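You operate a simulated robot arm through the tools that you are given. There is no shell and no other tool. Be economical: measure what you need, move in short steps, check, and stop when the job is done.

Carry out the task below with a simulated robot arm. There is one attempt and no reset: what you move stays moved.

## Task
The lamp head has drooped: set it level and switch the lamp on.
Fine: slacken the white knob first and tighten it again after.

It is judged by the outcome, as a careful person would: the job done as asked, and still so three seconds after it is handed in. It fails if anything else is knocked over, pushed out of place, dropped, spilled or broken.

## Robot
A 6-joint arm with a two-finger parallel gripper, fixed in place. Base frame: the origin is at the foot of the arm, x ahead of it, y to its left, z up. Units: mm, rad, N and s.
Its first joint turns from -2.897 to 2.897 rad. Payload 3.91 kg.
The TCP is the grasp point between the finger pads, 30 mm short of the fingertips. In the tool frame z runs along the fingers and y along their closing line. Largest opening 110 mm; finger width 20, thickness 10; the body of the gripper, 48 by 112 mm, starts 55 mm behind the TCP.
Orientation is that of the tool frame in the base frame, as [roll, pitch, yaw] about the fixed x, y, z axes, in that order (R = Rz(yaw) Ry(pitch) Rx(roll)). With the fingers straight down and closing along the base's y, the tool's x points along the base's -x, its y along +y and its z along -z.

## Interface
- The arm moves only by the tool apply_moves. Its argument "targets" is a list of rows, each a list of 7 numbers: the turn, a rotation vector about the base's x, y, z in rad, then the shift along the base's x, y, z in mm, then the gripper command, from -1 (shut) to 1 (fully open), values between in proportion. In form: [[rx, ry, rz, tx, ty, tz, claw], ...]. A call has 1 to 10 rows; each row is the pose to reach, as a shift and turn from the pose commanded when the call began. Rows are played at 5 a second. More than 50 mm and 0.15 rad between two rows, or a gripper value outside its range, and nothing of the call is played. Where a pose cannot be reached the arm comes as near as it can. A force on the tool above 90 N (or 10 N above the force at the start of the call, whichever is more), or a blocked arm, ends the call early, and 0.2 s more pass. The fingers move at their own pace (about 108 mm/s each) and stop on an object; they squeeze with about 21 N. The grip force told is the motor's: it shows also when the fingers shut on nothing. Time passes only in rows, and 0.2 s behind the last, so rows that repeat a pose let the fingers close. It gives the time, the measured TCP pose, the force on the tool (base axes), the opening and the grip force at its end, in the units of the frame above (readings bear some noise).
- Cameras (640 x 400 px; columns grow to the right, rows downward): "scene" is fixed at [49.6, 500.2, 1646.5]; the picture's right is [-0.38, -0.92, 0.00], its down [-0.61, 0.25, -0.75] and it looks along [0.70, -0.29, -0.66] (base axes); focal length 368 px, centre (320, 200). "wrist" rides on the gripper at [-36, 0, -57] in the tool frame; the picture's right is [0.00, -1.00, 0.00], its down [0.97, 0.00, -0.24] and it looks along [0.24, 0.00, 0.97] (tool axes); focal length 218 px, centre (320, 200). There is no depth. A picture from a camera that has moved, and an enlarged one, comes with that camera's place and axes in the base frame and with its lens.
- get_image(camera): a new picture of that camera. It takes no simulated time.
- move_column(by): slides the trunk up (or, below 0, down) by that many mm; the arm rides with it, the base frame stays. It gives what a move gives, with no picture.
- zoom(camera, box): a new picture of the part [left, top, right, bottom] of that camera's present view, enlarged. It takes no simulated time.
- sign_off(): hands the job in; it is judged then, once.

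Work in short steps. Places have to be worked out from the pictures, the camera data and where the tool is seen: move nearer, look again, correct. Check each grasp and each placing, and mend what went wrong. You have 120 turns and 76 pictures in all, those below and enlarged ones among them. Open the gripper and draw the arm clear of the work before you hand the job in, unless the task says otherwise; then end with one line.

The tools are called as name(argument=value, ...) on one line, values as JSON. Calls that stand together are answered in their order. apply_moves: Moves the arm, as the interface text tells. Its arguments: {"type":"object","properties":{"targets":{"type":"array"}},"required":["targets"]} The other tools are called the same way: move_column (by) slides the trunk up or down; get_image (camera) takes a picture; zoom (camera, box) takes an enlarged picture of a part of a camera's view; sign_off () hands the job in.

At the start:

```text
clock: 0.0
tcp_pos: [314.4, 171.5, 1309.5]
ee_rot: [3.141, 0.001, -3.141]
wrist_force: [0.3, 0.6, -0.7]
finger_gap: 109.9
grip_force: 0.0
trunk travel left (down, up): [-475.0, 65.0]
```

scene: 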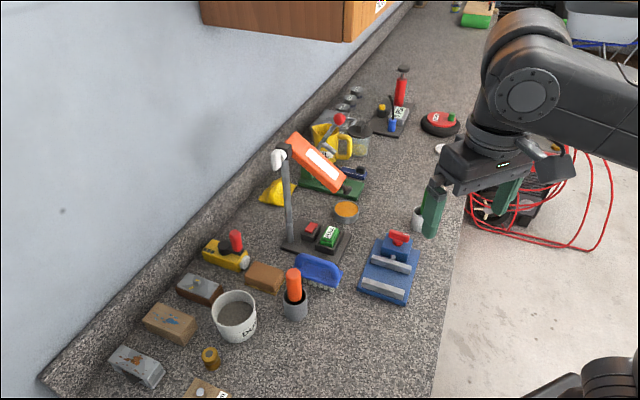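
wrist: 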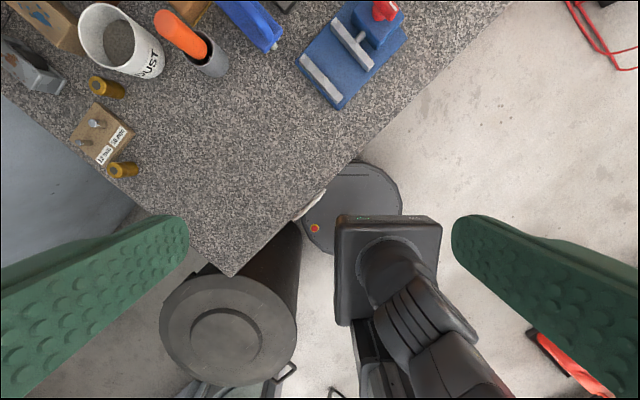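

The lamp is the post with the orange head and white knob, with red and green buttons on its foot. I'll zoom in on it.

zoom(camera="scene", box=[240, 110, 400, 210])

zoom(camera="scene", box=[250, 190, 410, 290])

```text
4.00 times, centred on (320, 160) of scene
camera zoom: at [49.6, 500.2, 1646.5], right [-0.38, -0.92, 0.0], down [-0.61, 0.25, -0.75], along [0.7, -0.29, -0.66], focal length 1471 px, centre (320, 360)
```

zoom: 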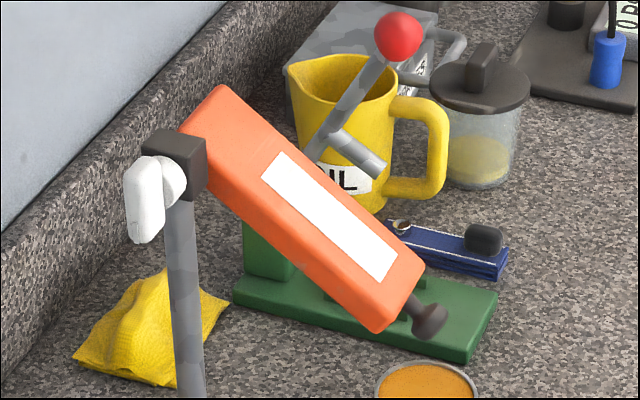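

```text
4.00 times, centred on (330, 240) of scene
camera zoom: at [49.6, 500.2, 1646.5], right [-0.38, -0.92, 0.0], down [-0.61, 0.25, -0.75], along [0.7, -0.29, -0.66], focal length 1471 px, centre (280, 40)
```

zoom: 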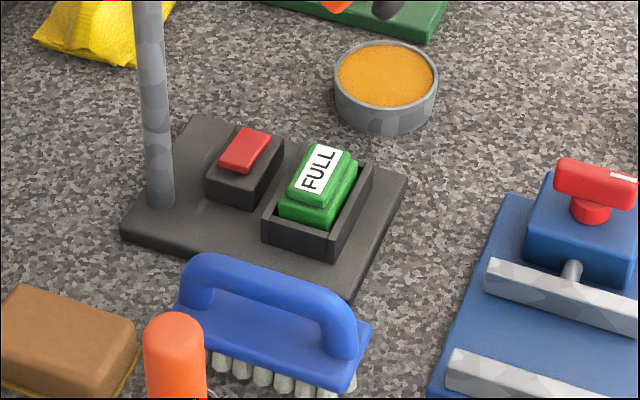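

The lamp foot runs along (-0.69,-0.72), the hinge is near (662,326,1228), and the knob faces (-0.7,+0.7). I'll pitch the tool horizontal while staying clear, so the gripper can approach the knob along (0.7,-0.7,0).

apply_moves(targets=[[0, -0.15, 0, 8, 12, 0, 0.3], [0, -0.3, 0, 16, 24, 0, 0.3], [0, -0.45, 0, 24, 36, 0, 0.3], [0, -0.6, 0, 32, 48, 0, 0.3], [0, -0.75, 0, 40, 60, 0, 0.3], [0, -0.9, 0, 48, 72, 0, 0.3], [0, -1.05, 0, 56, 84, 0, 0.3], [0, -1.2, 0, 64, 96, 0, 0.3], [0, -1.35, 0, 72, 108, 0, 0.3], [0, -1.5, 0, 80, 120, 0, 0.3]])

```text
clock: 2.2
tcp_pos: [395.2, 291.1, 1309.5]
ee_rot: [-3.139, 1.503, -3.138]
wrist_force: [0.2, 0.6, 0.2]
finger_gap: 71.8
grip_force: 0.1
trunk travel left (down, up): [-475.0, 65.0]
```

Tool is almost horizontal. Next, yaw -45° and move to a standoff out along the knob's axis.

apply_moves(targets=[[0, 0, -0.13, 20, 24, -5, 0.3], [0, 0, -0.26, 40, 48, -10, 0.3], [0, 0, -0.39, 60, 72, -20, 0.3], [0, 0, -0.52, 80, 96, -30, 0.3], [0, 0, -0.65, 100, 120, -40, 0.3], [0, 0, -0.785, 120, 146, -50, 0.3]])

get_image(camera="wrist")

get_image(camera="scene")

```text
clock: 3.6
tcp_pos: [516.7, 436.9, 1258.1]
ee_rot: [-3.109, 1.498, 2.385]
wrist_force: [1.1, -0.4, -0.5]
finger_gap: 71.6
grip_force: 0.1
trunk travel left (down, up): [-475.0, 65.0]
```

```text
71 pictures are left
camera wrist: at [478.0, 475.2, 1296.4], right [-0.71, -0.71, 0.0], down [-0.22, 0.22, -0.95], along [0.67, -0.67, -0.31], focal length 218 px, centre (320, 200)
```

wrist: 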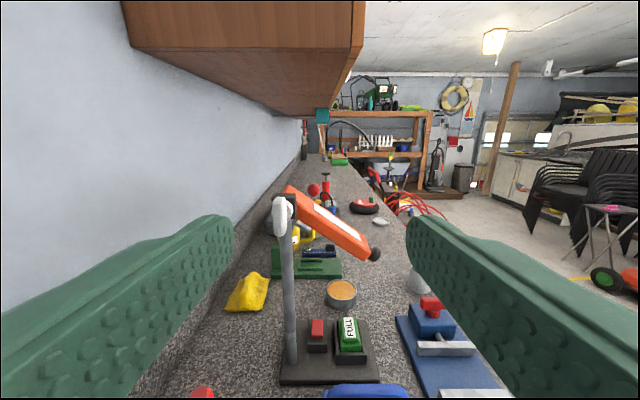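

```text
70 pictures are left
```

scene: 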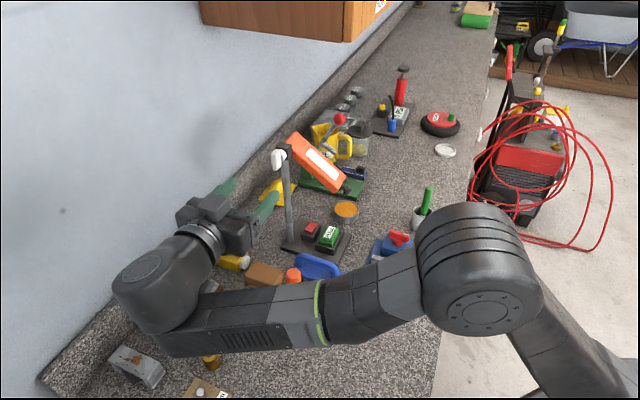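

The wrist camera now looks straight along the knob axis. I'll zoom in on the knob and the head.

zoom(camera="wrist", box=[256, 170, 400, 260])

zoom(camera="wrist", box=[264, 300, 408, 390])

```text
4.44 times, centred on (328, 215) of wrist
camera zoom: at [478.0, 475.2, 1296.4], right [-0.71, -0.71, 0.0], down [-0.22, 0.22, -0.95], along [0.67, -0.67, -0.31], focal length 970 px, centre (284, 133)
```

zoom: 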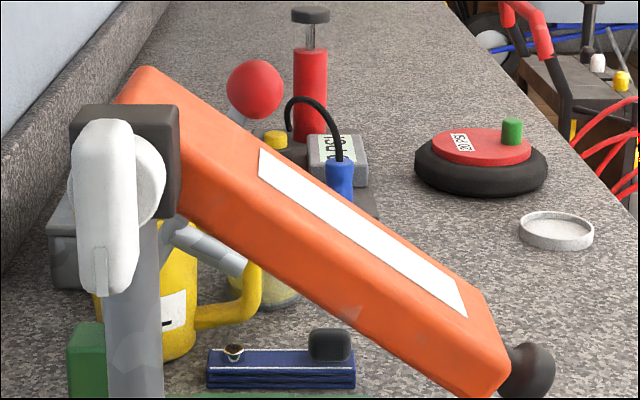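

```text
4.44 times, centred on (336, 345) of wrist
camera zoom: at [478.0, 475.2, 1296.4], right [-0.71, -0.71, 0.0], down [-0.22, 0.22, -0.95], along [0.67, -0.67, -0.31], focal length 970 px, centre (249, -444)
```

zoom: 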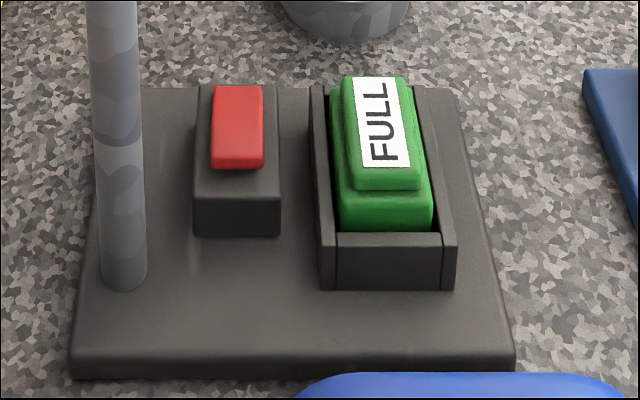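

The knob is a symmetric wing about 13 mm wide and 39 mm long, centred near (660,352,1208). I'll level the tool, line it up with the knob axis, and move 50 mm nearer.

apply_moves(targets=[[-0.0258, -0.0258, 0, 15, 15, -25, 0.3], [-0.0516, -0.0516, 0, 30, 30, -50, 0.3], [-0.0516, -0.0516, 0, 48, 12, -50, 0.3], [-0.0516, -0.0516, 0, 66, -6, -50, 0.3], [-0.0516, -0.0516, 0, 66, -6, -50, 0.3]])

get_image(camera="wrist")

zoom(camera="scene", box=[200, 120, 360, 220])

```text
clock: 4.8
tcp_pos: [580.5, 431.2, 1208.8]
ee_rot: [2.871, 1.571, 2.086]
wrist_force: [1.6, -0.1, -0.8]
finger_gap: 71.3
grip_force: 0.1
trunk travel left (down, up): [-475.0, 65.0]
```

```text
67 pictures are left
camera wrist: at [541.2, 469.7, 1244.0], right [-0.71, -0.71, 0.0], down [-0.17, 0.17, -0.97], along [0.69, -0.69, -0.24], focal length 218 px, centre (320, 200)
```

wrist: 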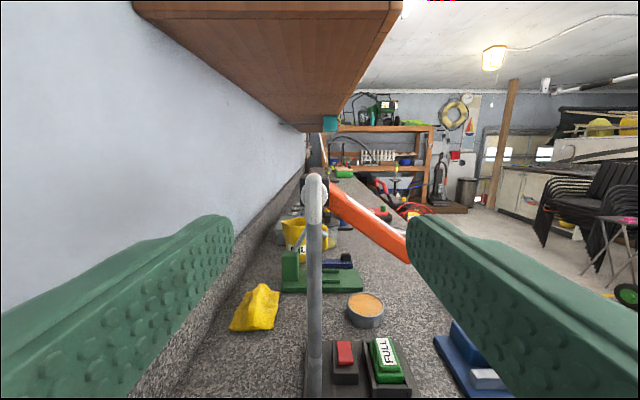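

```text
4.00 times, centred on (280, 170) of scene
camera zoom: at [49.6, 500.2, 1646.5], right [-0.38, -0.92, 0.0], down [-0.61, 0.25, -0.75], along [0.7, -0.29, -0.66], focal length 1471 px, centre (480, 320)
```

zoom: 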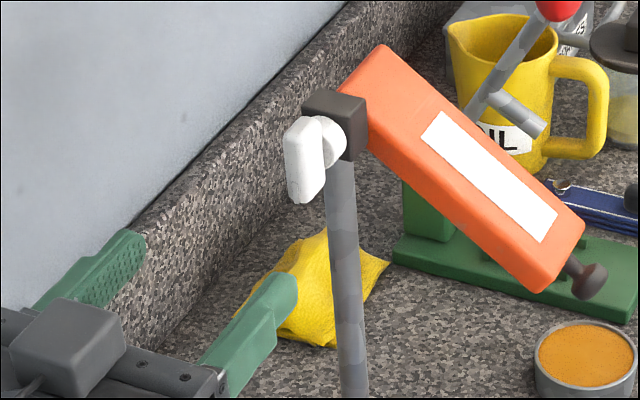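

zoom(camera="wrist", box=[264, 160, 360, 220])

```text
6.67 times, centred on (312, 190) of wrist
camera zoom: at [541.2, 469.7, 1244.0], right [-0.71, -0.71, 0.0], down [-0.17, 0.17, -0.97], along [0.69, -0.69, -0.24], focal length 1455 px, centre (373, 267)
```

zoom: 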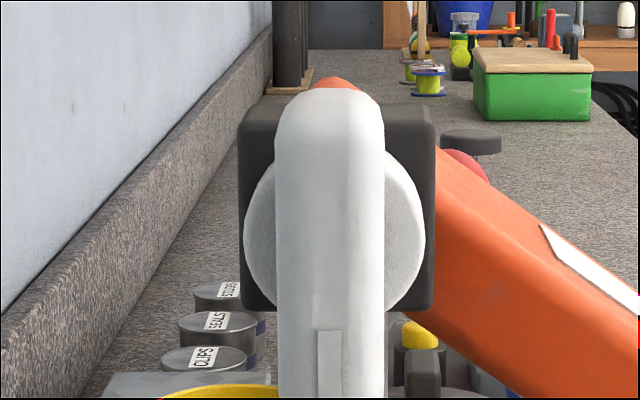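

Triangulation puts the wing at about (677,341,1200), roughly 130 mm ahead of the TCP. I'll advance 80 mm with a small lateral correction and look again.

apply_moves(targets=[[0, 0, 0, 18, -10, -4, 0.1], [0, 0, 0, 32, -25, -7, 0.1], [0, 0, 0, 46, -39, -7, 0.1], [0, 0, 0, 60, -53, -7, 0.1], [0, 0, 0, 60, -53, -7, 0.1]])

get_image(camera="wrist")

zoom(camera="scene", box=[200, 120, 360, 220])

```text
clock: 6.0
tcp_pos: [639.8, 376.5, 1203.4]
ee_rot: [-0.101, 1.57, -0.887]
wrist_force: [0.8, -0.5, -0.3]
finger_gap: 60.5
grip_force: 0.0
trunk travel left (down, up): [-475.0, 65.0]
```

```text
64 pictures are left
camera wrist: at [600.8, 416.1, 1237.3], right [-0.71, -0.71, 0.0], down [-0.17, 0.17, -0.97], along [0.69, -0.69, -0.24], focal length 218 px, centre (320, 200)
```

wrist: 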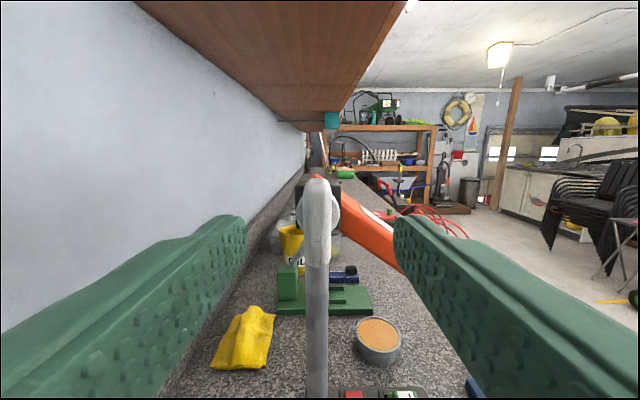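

```text
4.00 times, centred on (280, 170) of scene
camera zoom: at [49.6, 500.2, 1646.5], right [-0.38, -0.92, 0.0], down [-0.61, 0.25, -0.75], along [0.7, -0.29, -0.66], focal length 1471 px, centre (480, 320)
```

zoom: 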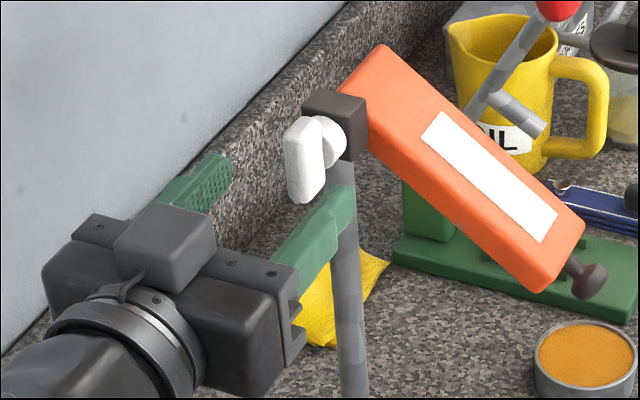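

The wing is centred and about 50 mm ahead. Only the fingertips should take it, since the hub and block lie behind, so I'll advance 28 mm and check.

apply_moves(targets=[[0, 0, 0, 11, -9, -2, -0.2], [0, 0, 0, 21, -19, -4, -0.4], [0, 0, 0, 21, -19, -4, -0.5]])

get_image(camera="wrist")

zoom(camera="scene", box=[220, 120, 348, 200])

```text
clock: 6.8
tcp_pos: [662.2, 358.6, 1198.4]
ee_rot: [-0.224, 1.567, -1.008]
wrist_force: [0.4, -0.1, -0.5]
finger_gap: 27.4
grip_force: 0.1
trunk travel left (down, up): [-475.0, 65.0]
```

```text
62 pictures are left
camera wrist: at [622.8, 397.5, 1233.1], right [-0.71, -0.71, 0.0], down [-0.17, 0.17, -0.97], along [0.69, -0.69, -0.24], focal length 218 px, centre (320, 200)
```

wrist: 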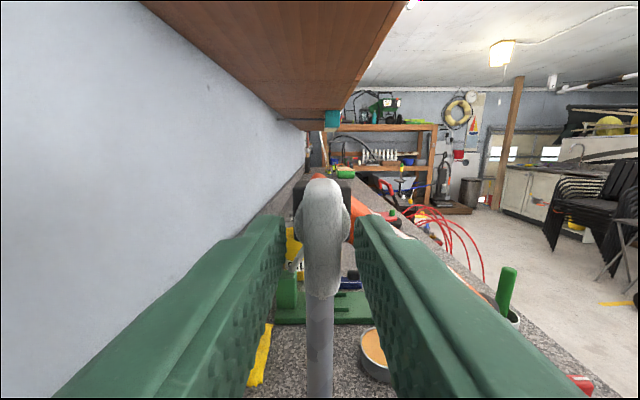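

```text
5.00 times, centred on (284, 160) of scene
camera zoom: at [49.6, 500.2, 1646.5], right [-0.38, -0.92, 0.0], down [-0.61, 0.25, -0.75], along [0.7, -0.29, -0.66], focal length 1838 px, centre (500, 400)
```

zoom: 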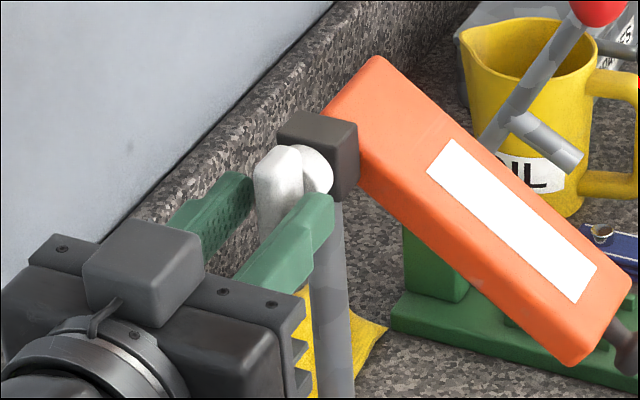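

The fingertips straddle the wing at mid height, about 10 mm past its front face. Closing.

apply_moves(targets=[[0, 0, 0, 0, 0, 0, -1], [0, 0, 0, 0, 0, 0, -1], [0, 0, 0, 0, 0, 0, -1]])

get_image(camera="wrist")

zoom(camera="scene", box=[220, 120, 348, 200])

```text
clock: 7.6
tcp_pos: [662.6, 358.3, 1199.8]
ee_rot: [-0.345, 1.569, -1.133]
wrist_force: [-6.9, -6.1, -5.8]
finger_gap: 14.1
grip_force: 45.0
trunk travel left (down, up): [-475.0, 65.0]
```

```text
60 pictures are left
camera wrist: at [622.2, 396.8, 1233.1], right [-0.71, -0.71, 0.0], down [-0.17, 0.17, -0.97], along [0.69, -0.69, -0.24], focal length 218 px, centre (320, 200)
```

wrist: 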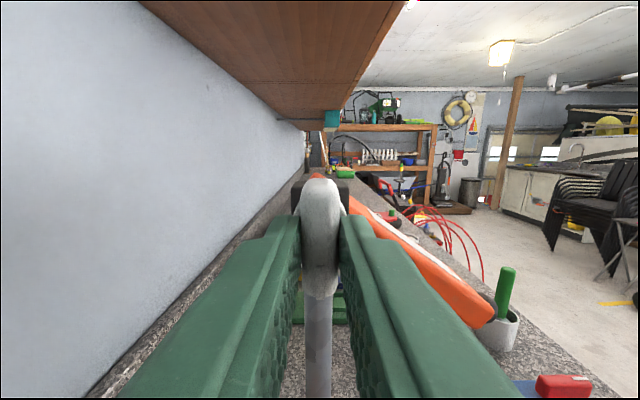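

```text
5.00 times, centred on (284, 160) of scene
camera zoom: at [49.6, 500.2, 1646.5], right [-0.38, -0.92, 0.0], down [-0.61, 0.25, -0.75], along [0.7, -0.29, -0.66], focal length 1838 px, centre (500, 400)
```

zoom: 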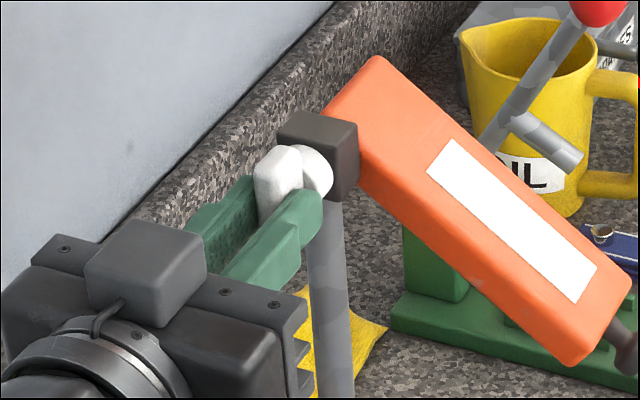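

The wing is held (14 mm gap). I'll nudge to ease the side load and turn counter-clockwise as seen from the front by 0.45 rad.

apply_moves(targets=[[0, 0, 0, -0.7, -0.7, 0, -1], [-0.1, 0.1, 0, -0.7, -0.7, 0, -1], [-0.2, 0.2, 0, -0.7, -0.7, 0, -1], [-0.3, 0.3, 0, -0.7, -0.7, 0, -1], [-0.3, 0.3, 0, -0.7, -0.7, 0, -1]])

get_image(camera="wrist")

zoom(camera="scene", box=[220, 120, 380, 220])

```text
clock: 8.8
tcp_pos: [661.2, 357.9, 1199.0]
ee_rot: [-1.566, 1.143, -2.352]
wrist_force: [-3.0, -8.0, -9.2]
finger_gap: 13.6
grip_force: 44.9
trunk travel left (down, up): [-475.0, 65.0]
```

```text
58 pictures are left
camera wrist: at [632.3, 406.8, 1230.0], right [-0.64, -0.64, 0.41], down [-0.45, -0.12, -0.88], along [0.62, -0.76, -0.22], focal length 218 px, centre (320, 200)
```

wrist: 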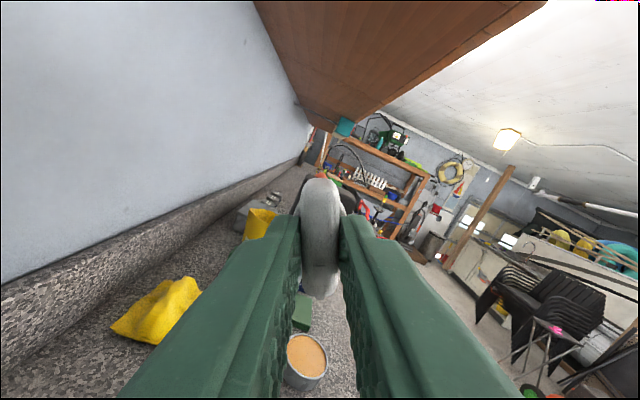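

```text
4.00 times, centred on (300, 170) of scene
camera zoom: at [49.6, 500.2, 1646.5], right [-0.38, -0.92, 0.0], down [-0.61, 0.25, -0.75], along [0.7, -0.29, -0.66], focal length 1471 px, centre (400, 320)
```

zoom: 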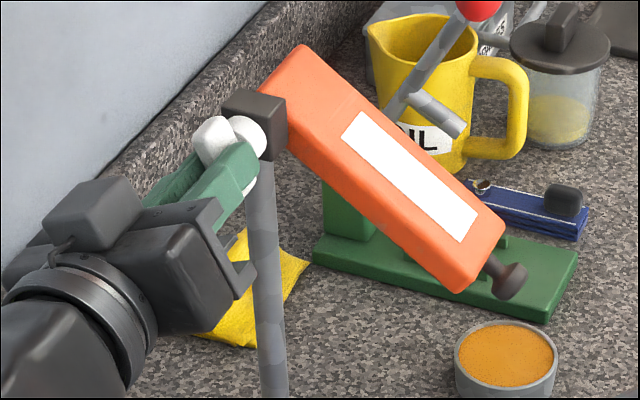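

The knob turns freely and the head stays put. Turning on by about another 0.9 rad.

apply_moves(targets=[[-0.1, 0.1, 0, 0, 0, 0, -1], [-0.2, 0.2, 0, 0, 0, 0, -1], [-0.3, 0.3, 0, 0, 0, 0, -1], [-0.4, 0.4, 0, 0, 0, 0, -1], [-0.5, 0.5, 0, 0, 0, 0, -1], [-0.6, 0.6, 0, 0, 0, 0, -1], [-0.6, 0.6, 0, 0, 0, 0, -1]])

get_image(camera="wrist")

zoom(camera="scene", box=[220, 120, 380, 220])

```text
clock: 10.4
tcp_pos: [661.8, 357.4, 1199.3]
ee_rot: [-1.571, 0.298, -2.356]
wrist_force: [-4.0, -9.9, -4.0]
finger_gap: 13.7
grip_force: 45.1
trunk travel left (down, up): [-475.0, 65.0]
```

```text
56 pictures are left
camera wrist: at [645.6, 420.1, 1208.8], right [-0.21, -0.21, 0.96], down [-0.83, -0.49, -0.28], along [0.53, -0.85, -0.07], focal length 218 px, centre (320, 200)
```

wrist: 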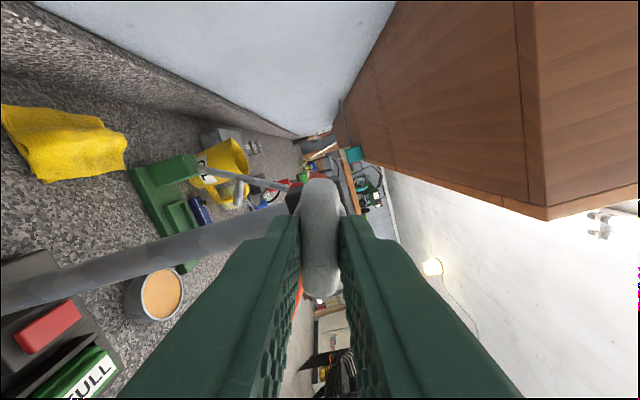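

```text
4.00 times, centred on (300, 170) of scene
camera zoom: at [49.6, 500.2, 1646.5], right [-0.38, -0.92, 0.0], down [-0.61, 0.25, -0.75], along [0.7, -0.29, -0.66], focal length 1471 px, centre (400, 320)
```

zoom: 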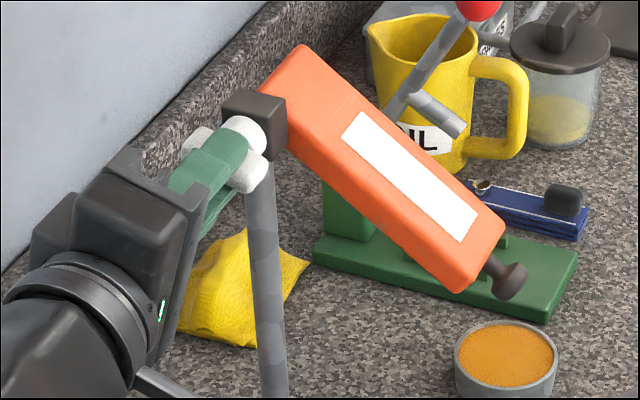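

About 73° turned with no stop felt. Going on to about 100°.

apply_moves(targets=[[-0.1, 0.1, 0, 0, 0, 0, -1], [-0.2, 0.2, 0, 0, 0, 0, -1], [-0.3, 0.3, 0, 0, 0, 0, -1], [-0.35, 0.35, 0, 0, 0, 0, -1]])

get_image(camera="wrist")

zoom(camera="scene", box=[220, 120, 380, 220])

```text
clock: 11.4
tcp_pos: [662.3, 357.1, 1200.5]
ee_rot: [-1.573, -0.195, -2.353]
wrist_force: [5.7, -6.1, 4.7]
finger_gap: 17.7
grip_force: 44.8
trunk travel left (down, up): [-475.0, 65.0]
```

```text
54 pictures are left
camera wrist: at [646.7, 421.5, 1191.7], right [0.14, 0.14, 0.98], down [-0.84, -0.51, 0.19], along [0.52, -0.85, 0.05], focal length 218 px, centre (320, 200)
```

wrist: 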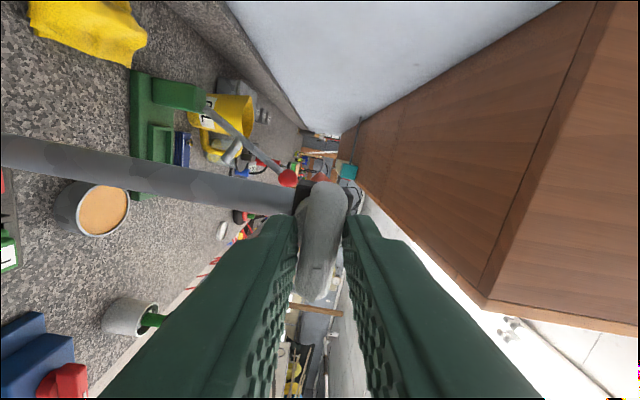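

```text
4.00 times, centred on (300, 170) of scene
camera zoom: at [49.6, 500.2, 1646.5], right [-0.38, -0.92, 0.0], down [-0.61, 0.25, -0.75], along [0.7, -0.29, -0.66], focal length 1471 px, centre (400, 320)
```

zoom: 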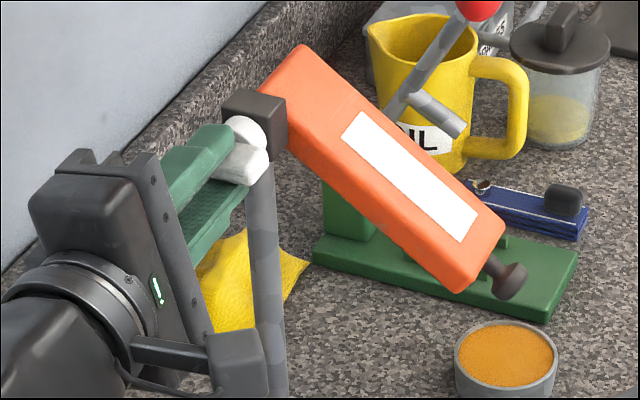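

The gap widened to 17.7 mm, so the wing hit its slack stop at about 90°. I'll turn back 0.2 rad to line up, open and back straight out.

apply_moves(targets=[[0.09, -0.09, 0, 0, 0, 0, -1], [0.138, -0.138, 0, 0, 0, 0, -1], [0.138, -0.138, 0, 0, 0, 0, -0.4], [0.138, -0.138, 0, 0, 0, 0, -0.4], [0.138, -0.138, 0, -20, 20, 0, -0.4], [0.138, -0.138, 0, -45, 45, 0, -0.4]])

get_image(camera="wrist")

get_image(camera="scene")

```text
clock: 12.8
tcp_pos: [616.4, 403.6, 1198.6]
ee_rot: [-1.571, -0.002, -2.355]
wrist_force: [-0.9, -0.5, -0.5]
finger_gap: 33.2
grip_force: 0.1
trunk travel left (down, up): [-475.0, 65.0]
```

```text
52 pictures are left
camera wrist: at [601.3, 468.6, 1198.0], right [0.0, 0.0, 1.0], down [-0.86, -0.52, 0.0], along [0.52, -0.86, 0.0], focal length 218 px, centre (320, 200)
```

wrist: 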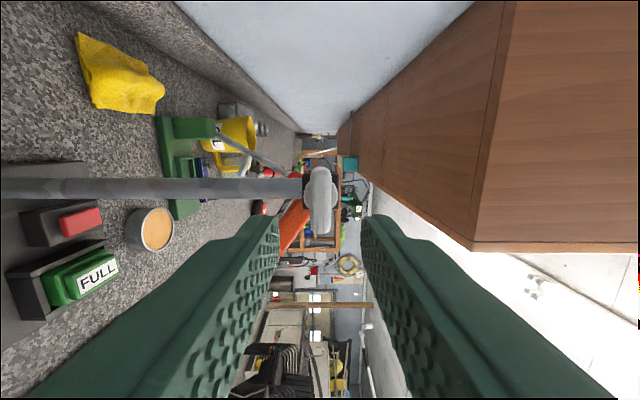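

```text
51 pictures are left
```

scene: 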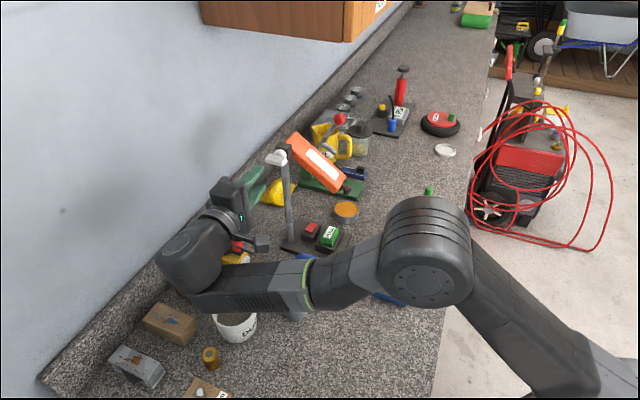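

The knob is slack (wing horizontal) and the head holds its place. I'll grip the head by its top and bottom from this same side and swing it about the hinge axis. First I shift along it, roll to match its slope, and look.

apply_moves(targets=[[0.1, -0.1, 0, -14, -9, -11, 0.1], [0.2, -0.2, 0, -28, -23, -23, 0.1], [0.3, -0.3, 0, -43, -37, -35, 0.1], [0.38, -0.38, 0, -58, -50, -46, 0.1], [0.38, -0.38, 0, -58, -50, -46, 0.1]])

get_image(camera="wrist")

get_image(camera="scene")

```text
clock: 14.0
tcp_pos: [558.0, 353.9, 1153.3]
ee_rot: [-1.57, 0.536, -2.353]
wrist_force: [-0.6, -0.6, 0.0]
finger_gap: 60.5
grip_force: 0.1
trunk travel left (down, up): [-475.0, 65.0]
```

```text
50 pictures are left
camera wrist: at [540.3, 414.1, 1170.2], right [-0.36, -0.36, 0.86], down [-0.76, -0.42, -0.5], along [0.54, -0.83, -0.12], focal length 218 px, centre (320, 200)
```

wrist: 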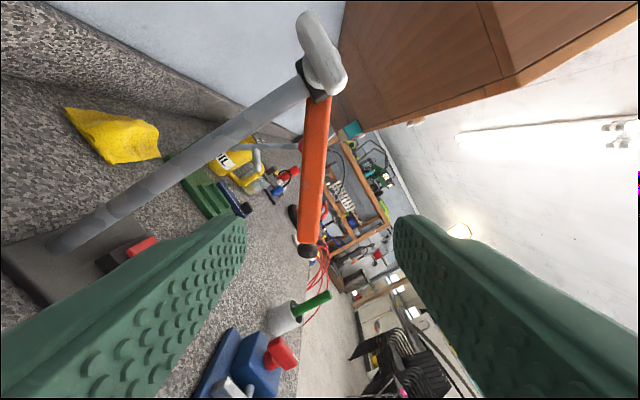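

```text
49 pictures are left
```

scene: 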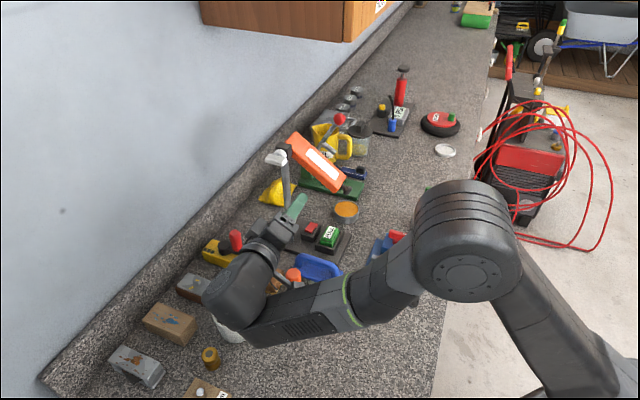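

The head lines up with the fingers and droops about 0.59 rad (34°), its end near (620,232,1119). I'll add 0.05 rad of roll, shift 20 mm outward along the head and advance part way.

apply_moves(targets=[[0.035, -0.035, 0, -12, -12, -14, 0.1], [0.035, -0.035, 0, 13, -37, -14, 0.1], [0.035, -0.035, 0, 38, -62, -14, 0.1], [0.035, -0.035, 0, 48, -72, -14, 0.1], [0.035, -0.035, 0, 48, -72, -14, 0.1]])

get_image(camera="wrist")

zoom(camera="scene", box=[240, 110, 400, 210])

```text
clock: 15.2
tcp_pos: [606.7, 279.6, 1139.6]
ee_rot: [-1.569, 0.585, -2.355]
wrist_force: [-0.2, 0.1, 0.1]
finger_gap: 60.5
grip_force: 0.0
trunk travel left (down, up): [-475.0, 65.0]
```

```text
48 pictures are left
camera wrist: at [587.8, 341.4, 1157.0], right [-0.39, -0.39, 0.83], down [-0.74, -0.4, -0.54], along [0.55, -0.83, -0.13], focal length 218 px, centre (320, 200)
```

wrist: 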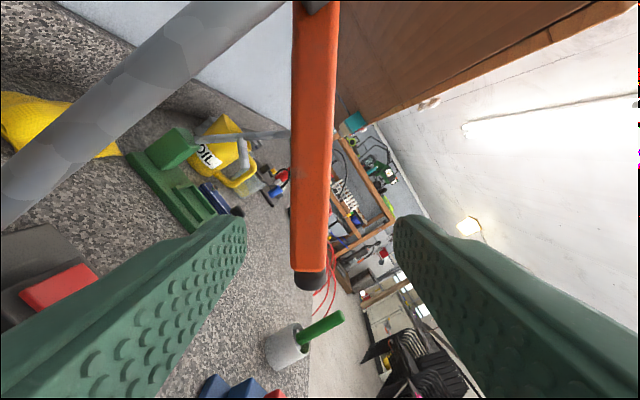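

```text
4.00 times, centred on (320, 160) of scene
camera zoom: at [49.6, 500.2, 1646.5], right [-0.38, -0.92, 0.0], down [-0.61, 0.25, -0.75], along [0.7, -0.29, -0.66], focal length 1471 px, centre (320, 360)
```

zoom: 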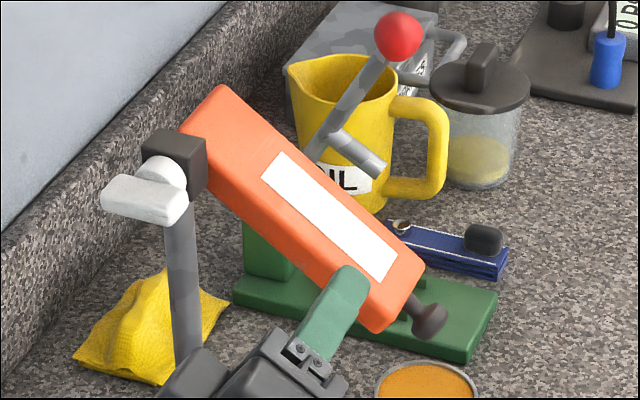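

Head is well aligned; a 4 mm correction perpendicular to it is needed. I'll advance 45 mm.

apply_moves(targets=[[0, 0, 0, 12, -9, -3, 0.1], [0, 0, 0, 33, -30, -3, 0.1], [0, 0, 0, 33, -30, -3, 0.1]])

get_image(camera="wrist")

zoom(camera="scene", box=[240, 110, 400, 210])

```text
clock: 16.0
tcp_pos: [638.7, 251.1, 1135.5]
ee_rot: [-1.568, 0.585, -2.352]
wrist_force: [-0.6, -0.9, 0.3]
finger_gap: 60.5
grip_force: 0.0
trunk travel left (down, up): [-475.0, 65.0]
```

```text
46 pictures are left
camera wrist: at [620.8, 312.0, 1153.6], right [-0.39, -0.39, 0.83], down [-0.74, -0.41, -0.54], along [0.55, -0.83, -0.13], focal length 218 px, centre (320, 200)
```

wrist: 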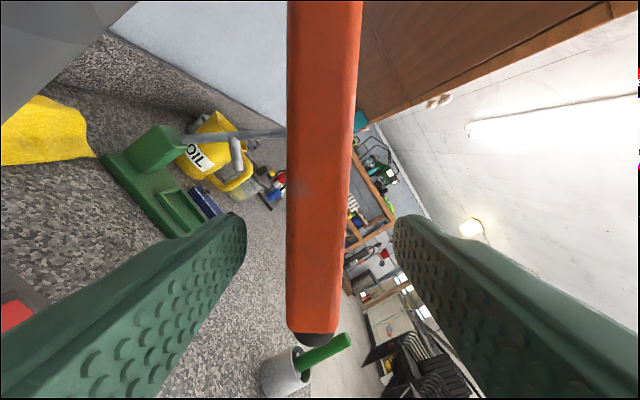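

```text
4.00 times, centred on (320, 160) of scene
camera zoom: at [49.6, 500.2, 1646.5], right [-0.38, -0.92, 0.0], down [-0.61, 0.25, -0.75], along [0.7, -0.29, -0.66], focal length 1471 px, centre (320, 360)
```

zoom: 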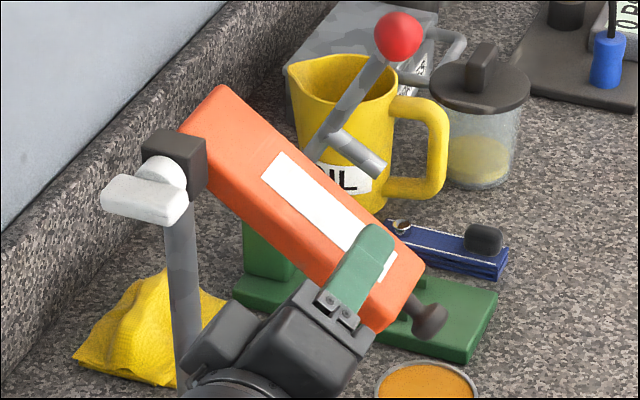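

Advancing 28 mm more so the pads overlap the head, then closing.

apply_moves(targets=[[0, 0, 0, 10, -10, 0, 0.1], [0, 0, 0, 20, -20, 0, 0.1], [0, 0, 0, 20, -20, 0, 0.0]])

get_image(camera="wrist")

zoom(camera="scene", box=[240, 110, 400, 210])

```text
clock: 16.8
tcp_pos: [659.1, 232.4, 1136.1]
ee_rot: [-1.569, 0.584, -2.353]
wrist_force: [-0.6, -0.2, -0.8]
finger_gap: 55.1
grip_force: 0.0
trunk travel left (down, up): [-475.0, 65.0]
```

```text
44 pictures are left
camera wrist: at [640.7, 291.7, 1153.8], right [-0.39, -0.39, 0.83], down [-0.74, -0.4, -0.54], along [0.55, -0.83, -0.13], focal length 218 px, centre (320, 200)
```

wrist: 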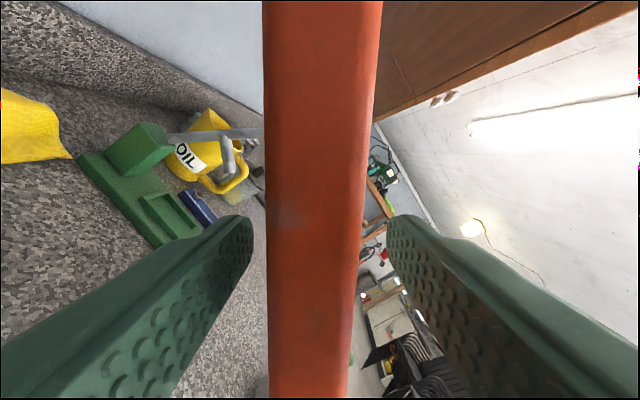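

```text
4.00 times, centred on (320, 160) of scene
camera zoom: at [49.6, 500.2, 1646.5], right [-0.38, -0.92, 0.0], down [-0.61, 0.25, -0.75], along [0.7, -0.29, -0.66], focal length 1471 px, centre (320, 360)
```

zoom: 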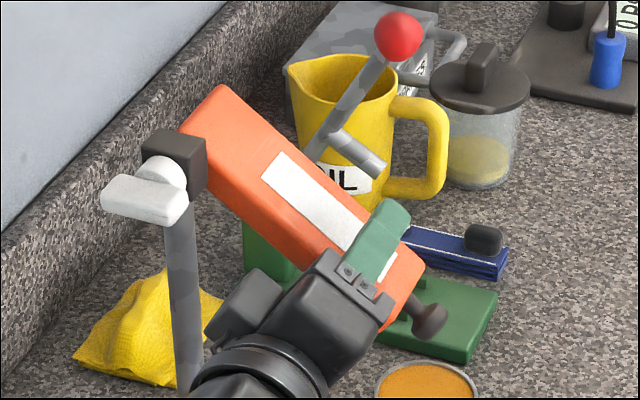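

The near face is about 45 mm from the camera, so the pads cover most of the head's width and it's about 21 mm thick. Closing on it.

apply_moves(targets=[[0, 0, 0, 0, 0, 0, -0.4], [0, 0, 0, 0, 0, 0, -0.7], [0, 0, 0, 0, 0, 0, -1], [0, 0, 0, 0, 0, 0, -1]])

get_image(camera="wrist")

zoom(camera="scene", box=[240, 110, 400, 210])

```text
clock: 17.8
tcp_pos: [659.4, 231.2, 1136.3]
ee_rot: [-1.569, 0.587, -2.353]
wrist_force: [-0.8, -1.4, 4.9]
finger_gap: 21.9
grip_force: 44.9
trunk travel left (down, up): [-475.0, 65.0]
```

```text
42 pictures are left
camera wrist: at [640.0, 291.2, 1154.9], right [-0.39, -0.39, 0.83], down [-0.74, -0.4, -0.54], along [0.55, -0.83, -0.13], focal length 218 px, centre (320, 200)
```

wrist: 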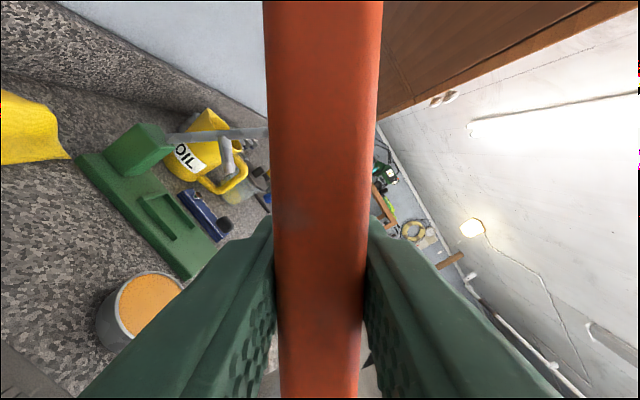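

```text
4.00 times, centred on (320, 160) of scene
camera zoom: at [49.6, 500.2, 1646.5], right [-0.38, -0.92, 0.0], down [-0.61, 0.25, -0.75], along [0.7, -0.29, -0.66], focal length 1471 px, centre (320, 360)
```

zoom: 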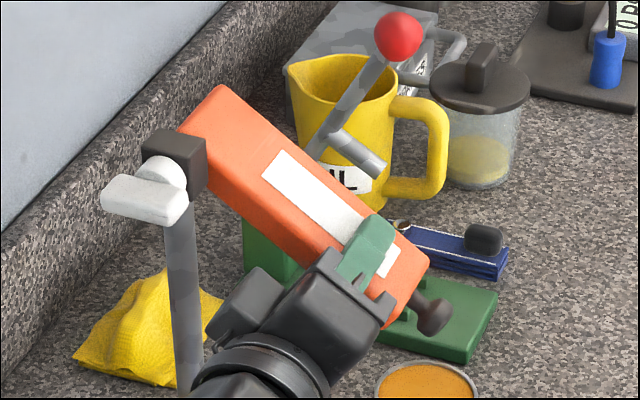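

Head gripped (21.9 mm). I'll swing it up about the hinge axis in an arc, first 0.3 rad, and check the forces.

apply_moves(targets=[[-0.0354, 0.0354, 0, -2.1, -2.1, 4.6, -1], [-0.0707, 0.0707, 0, -4.1, -4.1, 9.4, -1], [-0.106, 0.106, 0, -5.9, -5.9, 14.3, -1], [-0.1414, 0.1414, 0, -7.5, -7.5, 19.3, -1], [-0.1768, 0.1768, 0, -9, -9, 24.5, -1], [-0.2121, 0.2121, 0, -10.25, -10.25, 29.7, -1], [-0.2121, 0.2121, 0, -10.25, -10.25, 29.7, -1]])

zoom(camera="scene", box=[240, 110, 400, 210])

```text
clock: 19.4
tcp_pos: [649.5, 220.1, 1166.7]
ee_rot: [-1.571, 0.288, -2.354]
wrist_force: [-1.3, -2.9, 7.8]
finger_gap: 21.9
grip_force: 44.8
trunk travel left (down, up): [-475.0, 65.0]
```

```text
4.00 times, centred on (320, 160) of scene
camera zoom: at [49.6, 500.2, 1646.5], right [-0.38, -0.92, 0.0], down [-0.61, 0.25, -0.75], along [0.7, -0.29, -0.66], focal length 1471 px, centre (320, 360)
```

zoom: 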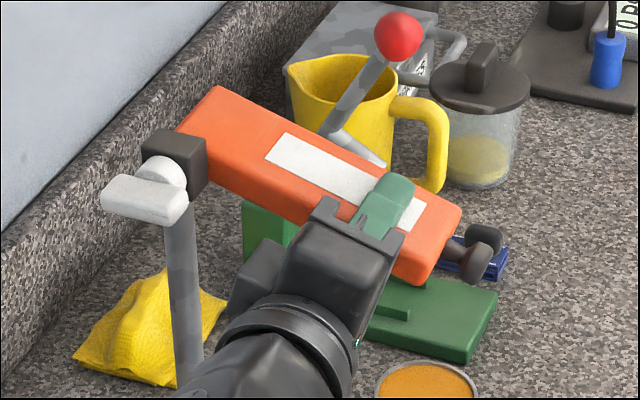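

It follows smoothly with low force. Completing the remaining 0.288 rad to level.

apply_moves(targets=[[-0.0354, 0.0354, 0, -1, -1, 5.3, -1], [-0.0707, 0.0707, 0, -1.95, -1.95, 10.7, -1], [-0.106, 0.106, 0, -2.6, -2.6, 16.2, -1], [-0.1414, 0.1414, 0, -3.15, -3.15, 21.7, -1], [-0.175, 0.175, 0, -3.4, -3.4, 26.5, -1], [-0.2036, 0.2036, 0, -3.55, -3.55, 31.3, -1], [-0.2036, 0.2036, 0, -3.55, -3.55, 31.3, -1], [-0.2036, 0.2036, 0, -3.55, -3.55, 31.3, -1]])

get_image(camera="wrist")

zoom(camera="scene", box=[240, 110, 400, 210])

```text
clock: 21.2
tcp_pos: [644.2, 216.9, 1197.5]
ee_rot: [-1.572, -0.003, -2.354]
wrist_force: [-2.0, -2.8, 8.6]
finger_gap: 21.9
grip_force: 45.0
trunk travel left (down, up): [-475.0, 65.0]
```

```text
39 pictures are left
camera wrist: at [630.3, 281.4, 1196.2], right [0.0, 0.0, 1.0], down [-0.85, -0.52, 0.0], along [0.52, -0.85, 0.0], focal length 218 px, centre (320, 200)
```

wrist: 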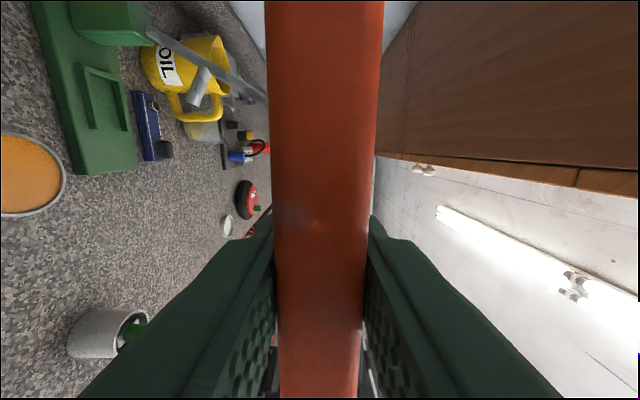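

```text
4.00 times, centred on (320, 160) of scene
camera zoom: at [49.6, 500.2, 1646.5], right [-0.38, -0.92, 0.0], down [-0.61, 0.25, -0.75], along [0.7, -0.29, -0.66], focal length 1471 px, centre (320, 360)
```

zoom: 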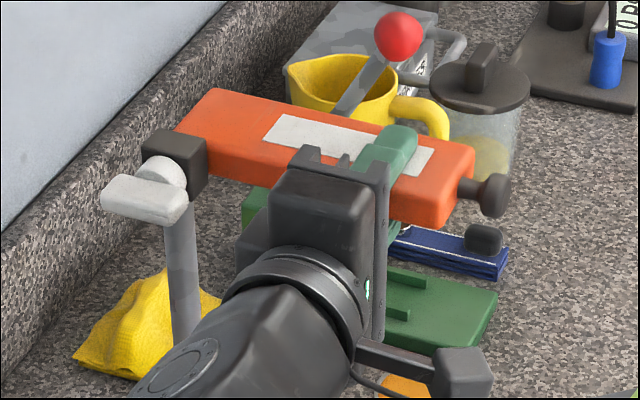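

The head looks level within about 0.01 rad. I'll open a little and see whether it stays.

apply_moves(targets=[[0, 0, 0, 0, 0, 0, -0.5], [0, 0, 0, 0, 0, 0, -0.4], [0, 0, 0, 0, 0, 0, -0.3], [0, 0, 0, 0, 0, 0, -0.3], [0, 0, 0, 0, 0, 0, -0.3]])

get_image(camera="wrist")

```text
clock: 22.4
tcp_pos: [646.1, 217.2, 1196.3]
ee_rot: [-1.569, -0.004, -2.354]
wrist_force: [-0.1, -1.1, -0.2]
finger_gap: 38.7
grip_force: 0.1
trunk travel left (down, up): [-475.0, 65.0]
```

```text
37 pictures are left
camera wrist: at [631.3, 282.1, 1195.1], right [0.0, 0.0, 1.0], down [-0.85, -0.52, 0.0], along [0.52, -0.85, 0.0], focal length 218 px, centre (320, 200)
```

wrist: 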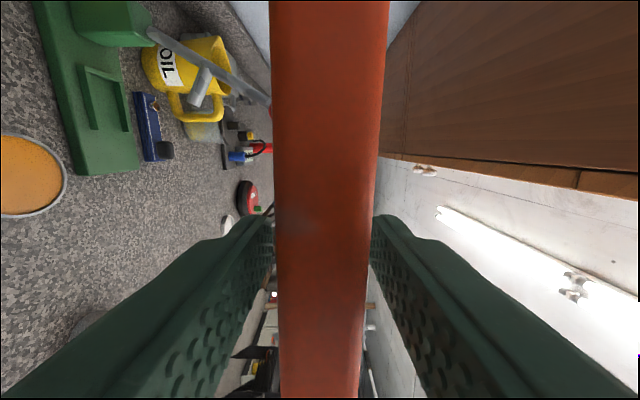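

It stays up. Backing straight out and looking along the hinge axis to measure level and drift.

apply_moves(targets=[[0, 0, 0, -20, 20, 0, -0.2], [0, 0, 0, -45, 45, 0, -0.2], [0, 0, 0, -75, 75, 0, -0.2], [0, 0, 0, -100, 100, 0, -0.2], [0, 0, 0, -100, 100, 0, -0.2]])

zoom(camera="wrist", box=[240, 60, 400, 160])

get_image(camera="wrist")

```text
clock: 23.6
tcp_pos: [545.7, 318.1, 1197.7]
ee_rot: [-1.572, -0.003, -2.353]
wrist_force: [-1.8, -0.6, 0.2]
finger_gap: 44.3
grip_force: 0.1
trunk travel left (down, up): [-475.0, 65.0]
```

```text
4.00 times, centred on (320, 110) of wrist
camera zoom: at [530.3, 381.8, 1196.0], right [0.0, 0.0, 1.0], down [-0.86, -0.52, 0.0], along [0.52, -0.86, 0.0], focal length 873 px, centre (320, 560)
```

zoom: 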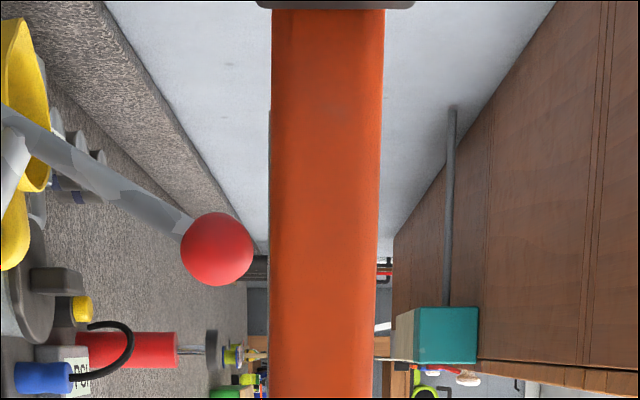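

```text
35 pictures are left
camera wrist: at [530.3, 381.8, 1196.0], right [0.0, 0.0, 1.0], down [-0.86, -0.52, 0.0], along [0.52, -0.86, 0.0], focal length 218 px, centre (320, 200)
```

wrist: 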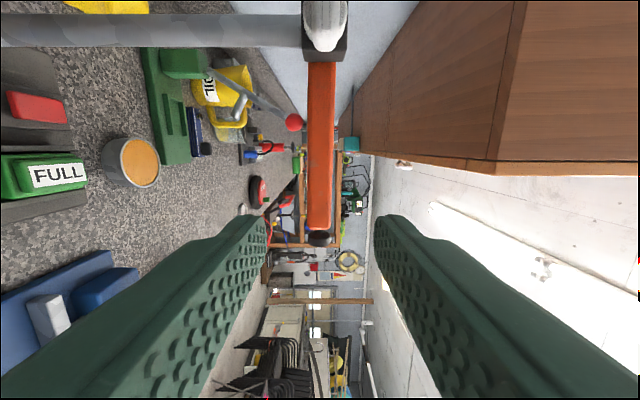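

The head reads level to about 1° of droop and holds. Next, slide across to the knob axis at standoff, gripper matched to the horizontal wing.

apply_moves(targets=[[0, 0, 0, 20, 20, 0, -0.4], [0, 0, 0, 45, 45, 1, -0.4], [0, 0, 0, 72, 83, 2, -0.4], [0, 0, 0, 72, 83, 2, -0.4]])

get_image(camera="wrist")

zoom(camera="scene", box=[240, 110, 400, 210])

```text
clock: 24.6
tcp_pos: [617.6, 401.3, 1198.7]
ee_rot: [-1.571, -0.007, -2.354]
wrist_force: [0.6, -0.3, 0.3]
finger_gap: 33.1
grip_force: 0.0
trunk travel left (down, up): [-475.0, 65.0]
```

```text
34 pictures are left
camera wrist: at [603.0, 464.6, 1197.6], right [0.0, 0.0, 1.0], down [-0.86, -0.52, 0.0], along [0.52, -0.86, 0.0], focal length 218 px, centre (320, 200)
```

wrist: 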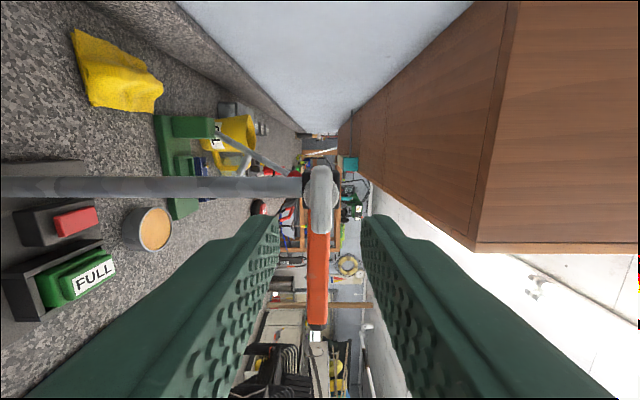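

```text
4.00 times, centred on (320, 160) of scene
camera zoom: at [49.6, 500.2, 1646.5], right [-0.38, -0.92, 0.0], down [-0.61, 0.25, -0.75], along [0.7, -0.29, -0.66], focal length 1471 px, centre (320, 360)
```

zoom: 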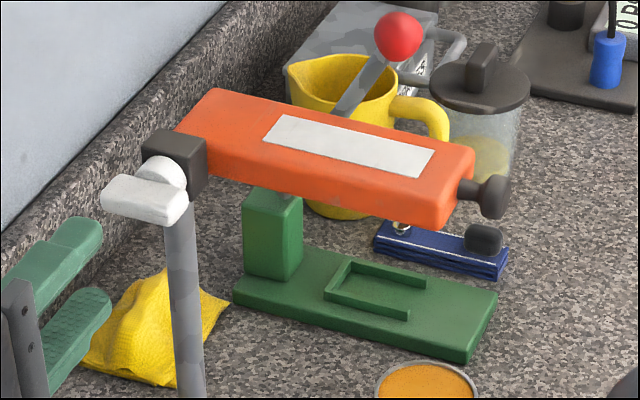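

No creep; the head is still level. Advancing onto the wing and closing.

apply_moves(targets=[[0, 0, 0, 15, -15, 1, -0.4], [0, 0, 0, 30, -30, 1, -0.4], [0, 0, 0, 44.5, -44, 1, -0.4], [0, 0, 0, 44.5, -44, 1, -0.8], [0, 0, 0, 44.5, -44, 1, -1], [0, 0, 0, 44.5, -44, 1, -1]])

get_image(camera="wrist")

```text
clock: 26.0
tcp_pos: [662.6, 355.5, 1198.3]
ee_rot: [-1.572, -0.004, -2.356]
wrist_force: [5.1, -1.6, 3.7]
finger_gap: 14.3
grip_force: 44.9
trunk travel left (down, up): [-475.0, 65.0]
```

```text
32 pictures are left
camera wrist: at [648.1, 420.0, 1198.5], right [0.0, 0.0, 1.0], down [-0.86, -0.52, 0.0], along [0.52, -0.86, 0.0], focal length 218 px, centre (320, 200)
```

wrist: 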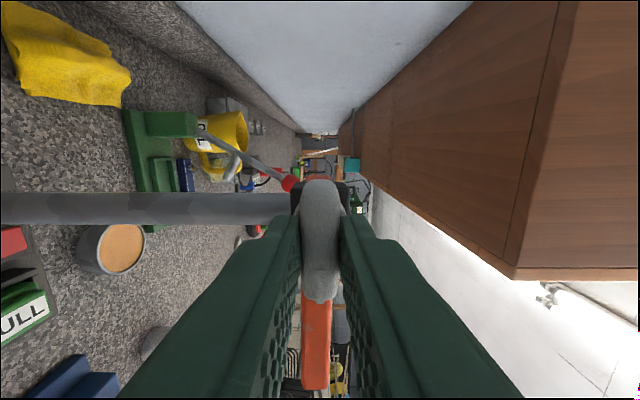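

Wing held again. Turning clockwise to tighten, 1.4 rad first.

apply_moves(targets=[[0.1, -0.1, 0, 0, 0, 0, -1], [0.2, -0.2, 0, 0, 0, 0, -1], [0.3, -0.3, 0, 0, 0, 0, -1], [0.4, -0.4, 0, 0, 0, 0, -1], [0.5, -0.5, 0, 0, 0, 0, -1], [0.6, -0.6, 0, 0, 0, 0, -1], [0.7, -0.7, 0, 0, 0, 0, -1], [0.8, -0.8, 0, 0, 0, 0, -1], [0.9, -0.9, 0, 0, 0, 0, -1], [1.0, -1.0, 0, 0, 0, 0, -1]])

get_image(camera="wrist")

```text
clock: 28.2
tcp_pos: [662.7, 355.9, 1198.2]
ee_rot: [-1.565, 1.412, -2.35]
wrist_force: [6.5, -5.4, -4.6]
finger_gap: 13.8
grip_force: 45.0
trunk travel left (down, up): [-475.0, 65.0]
```

```text
31 pictures are left
camera wrist: at [627.4, 399.3, 1233.0], right [-0.7, -0.7, 0.16], down [-0.28, 0.06, -0.96], along [0.66, -0.71, -0.24], focal length 218 px, centre (320, 200)
```

wrist: 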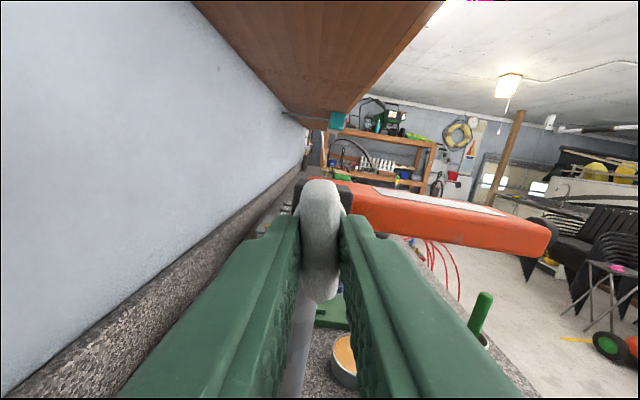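

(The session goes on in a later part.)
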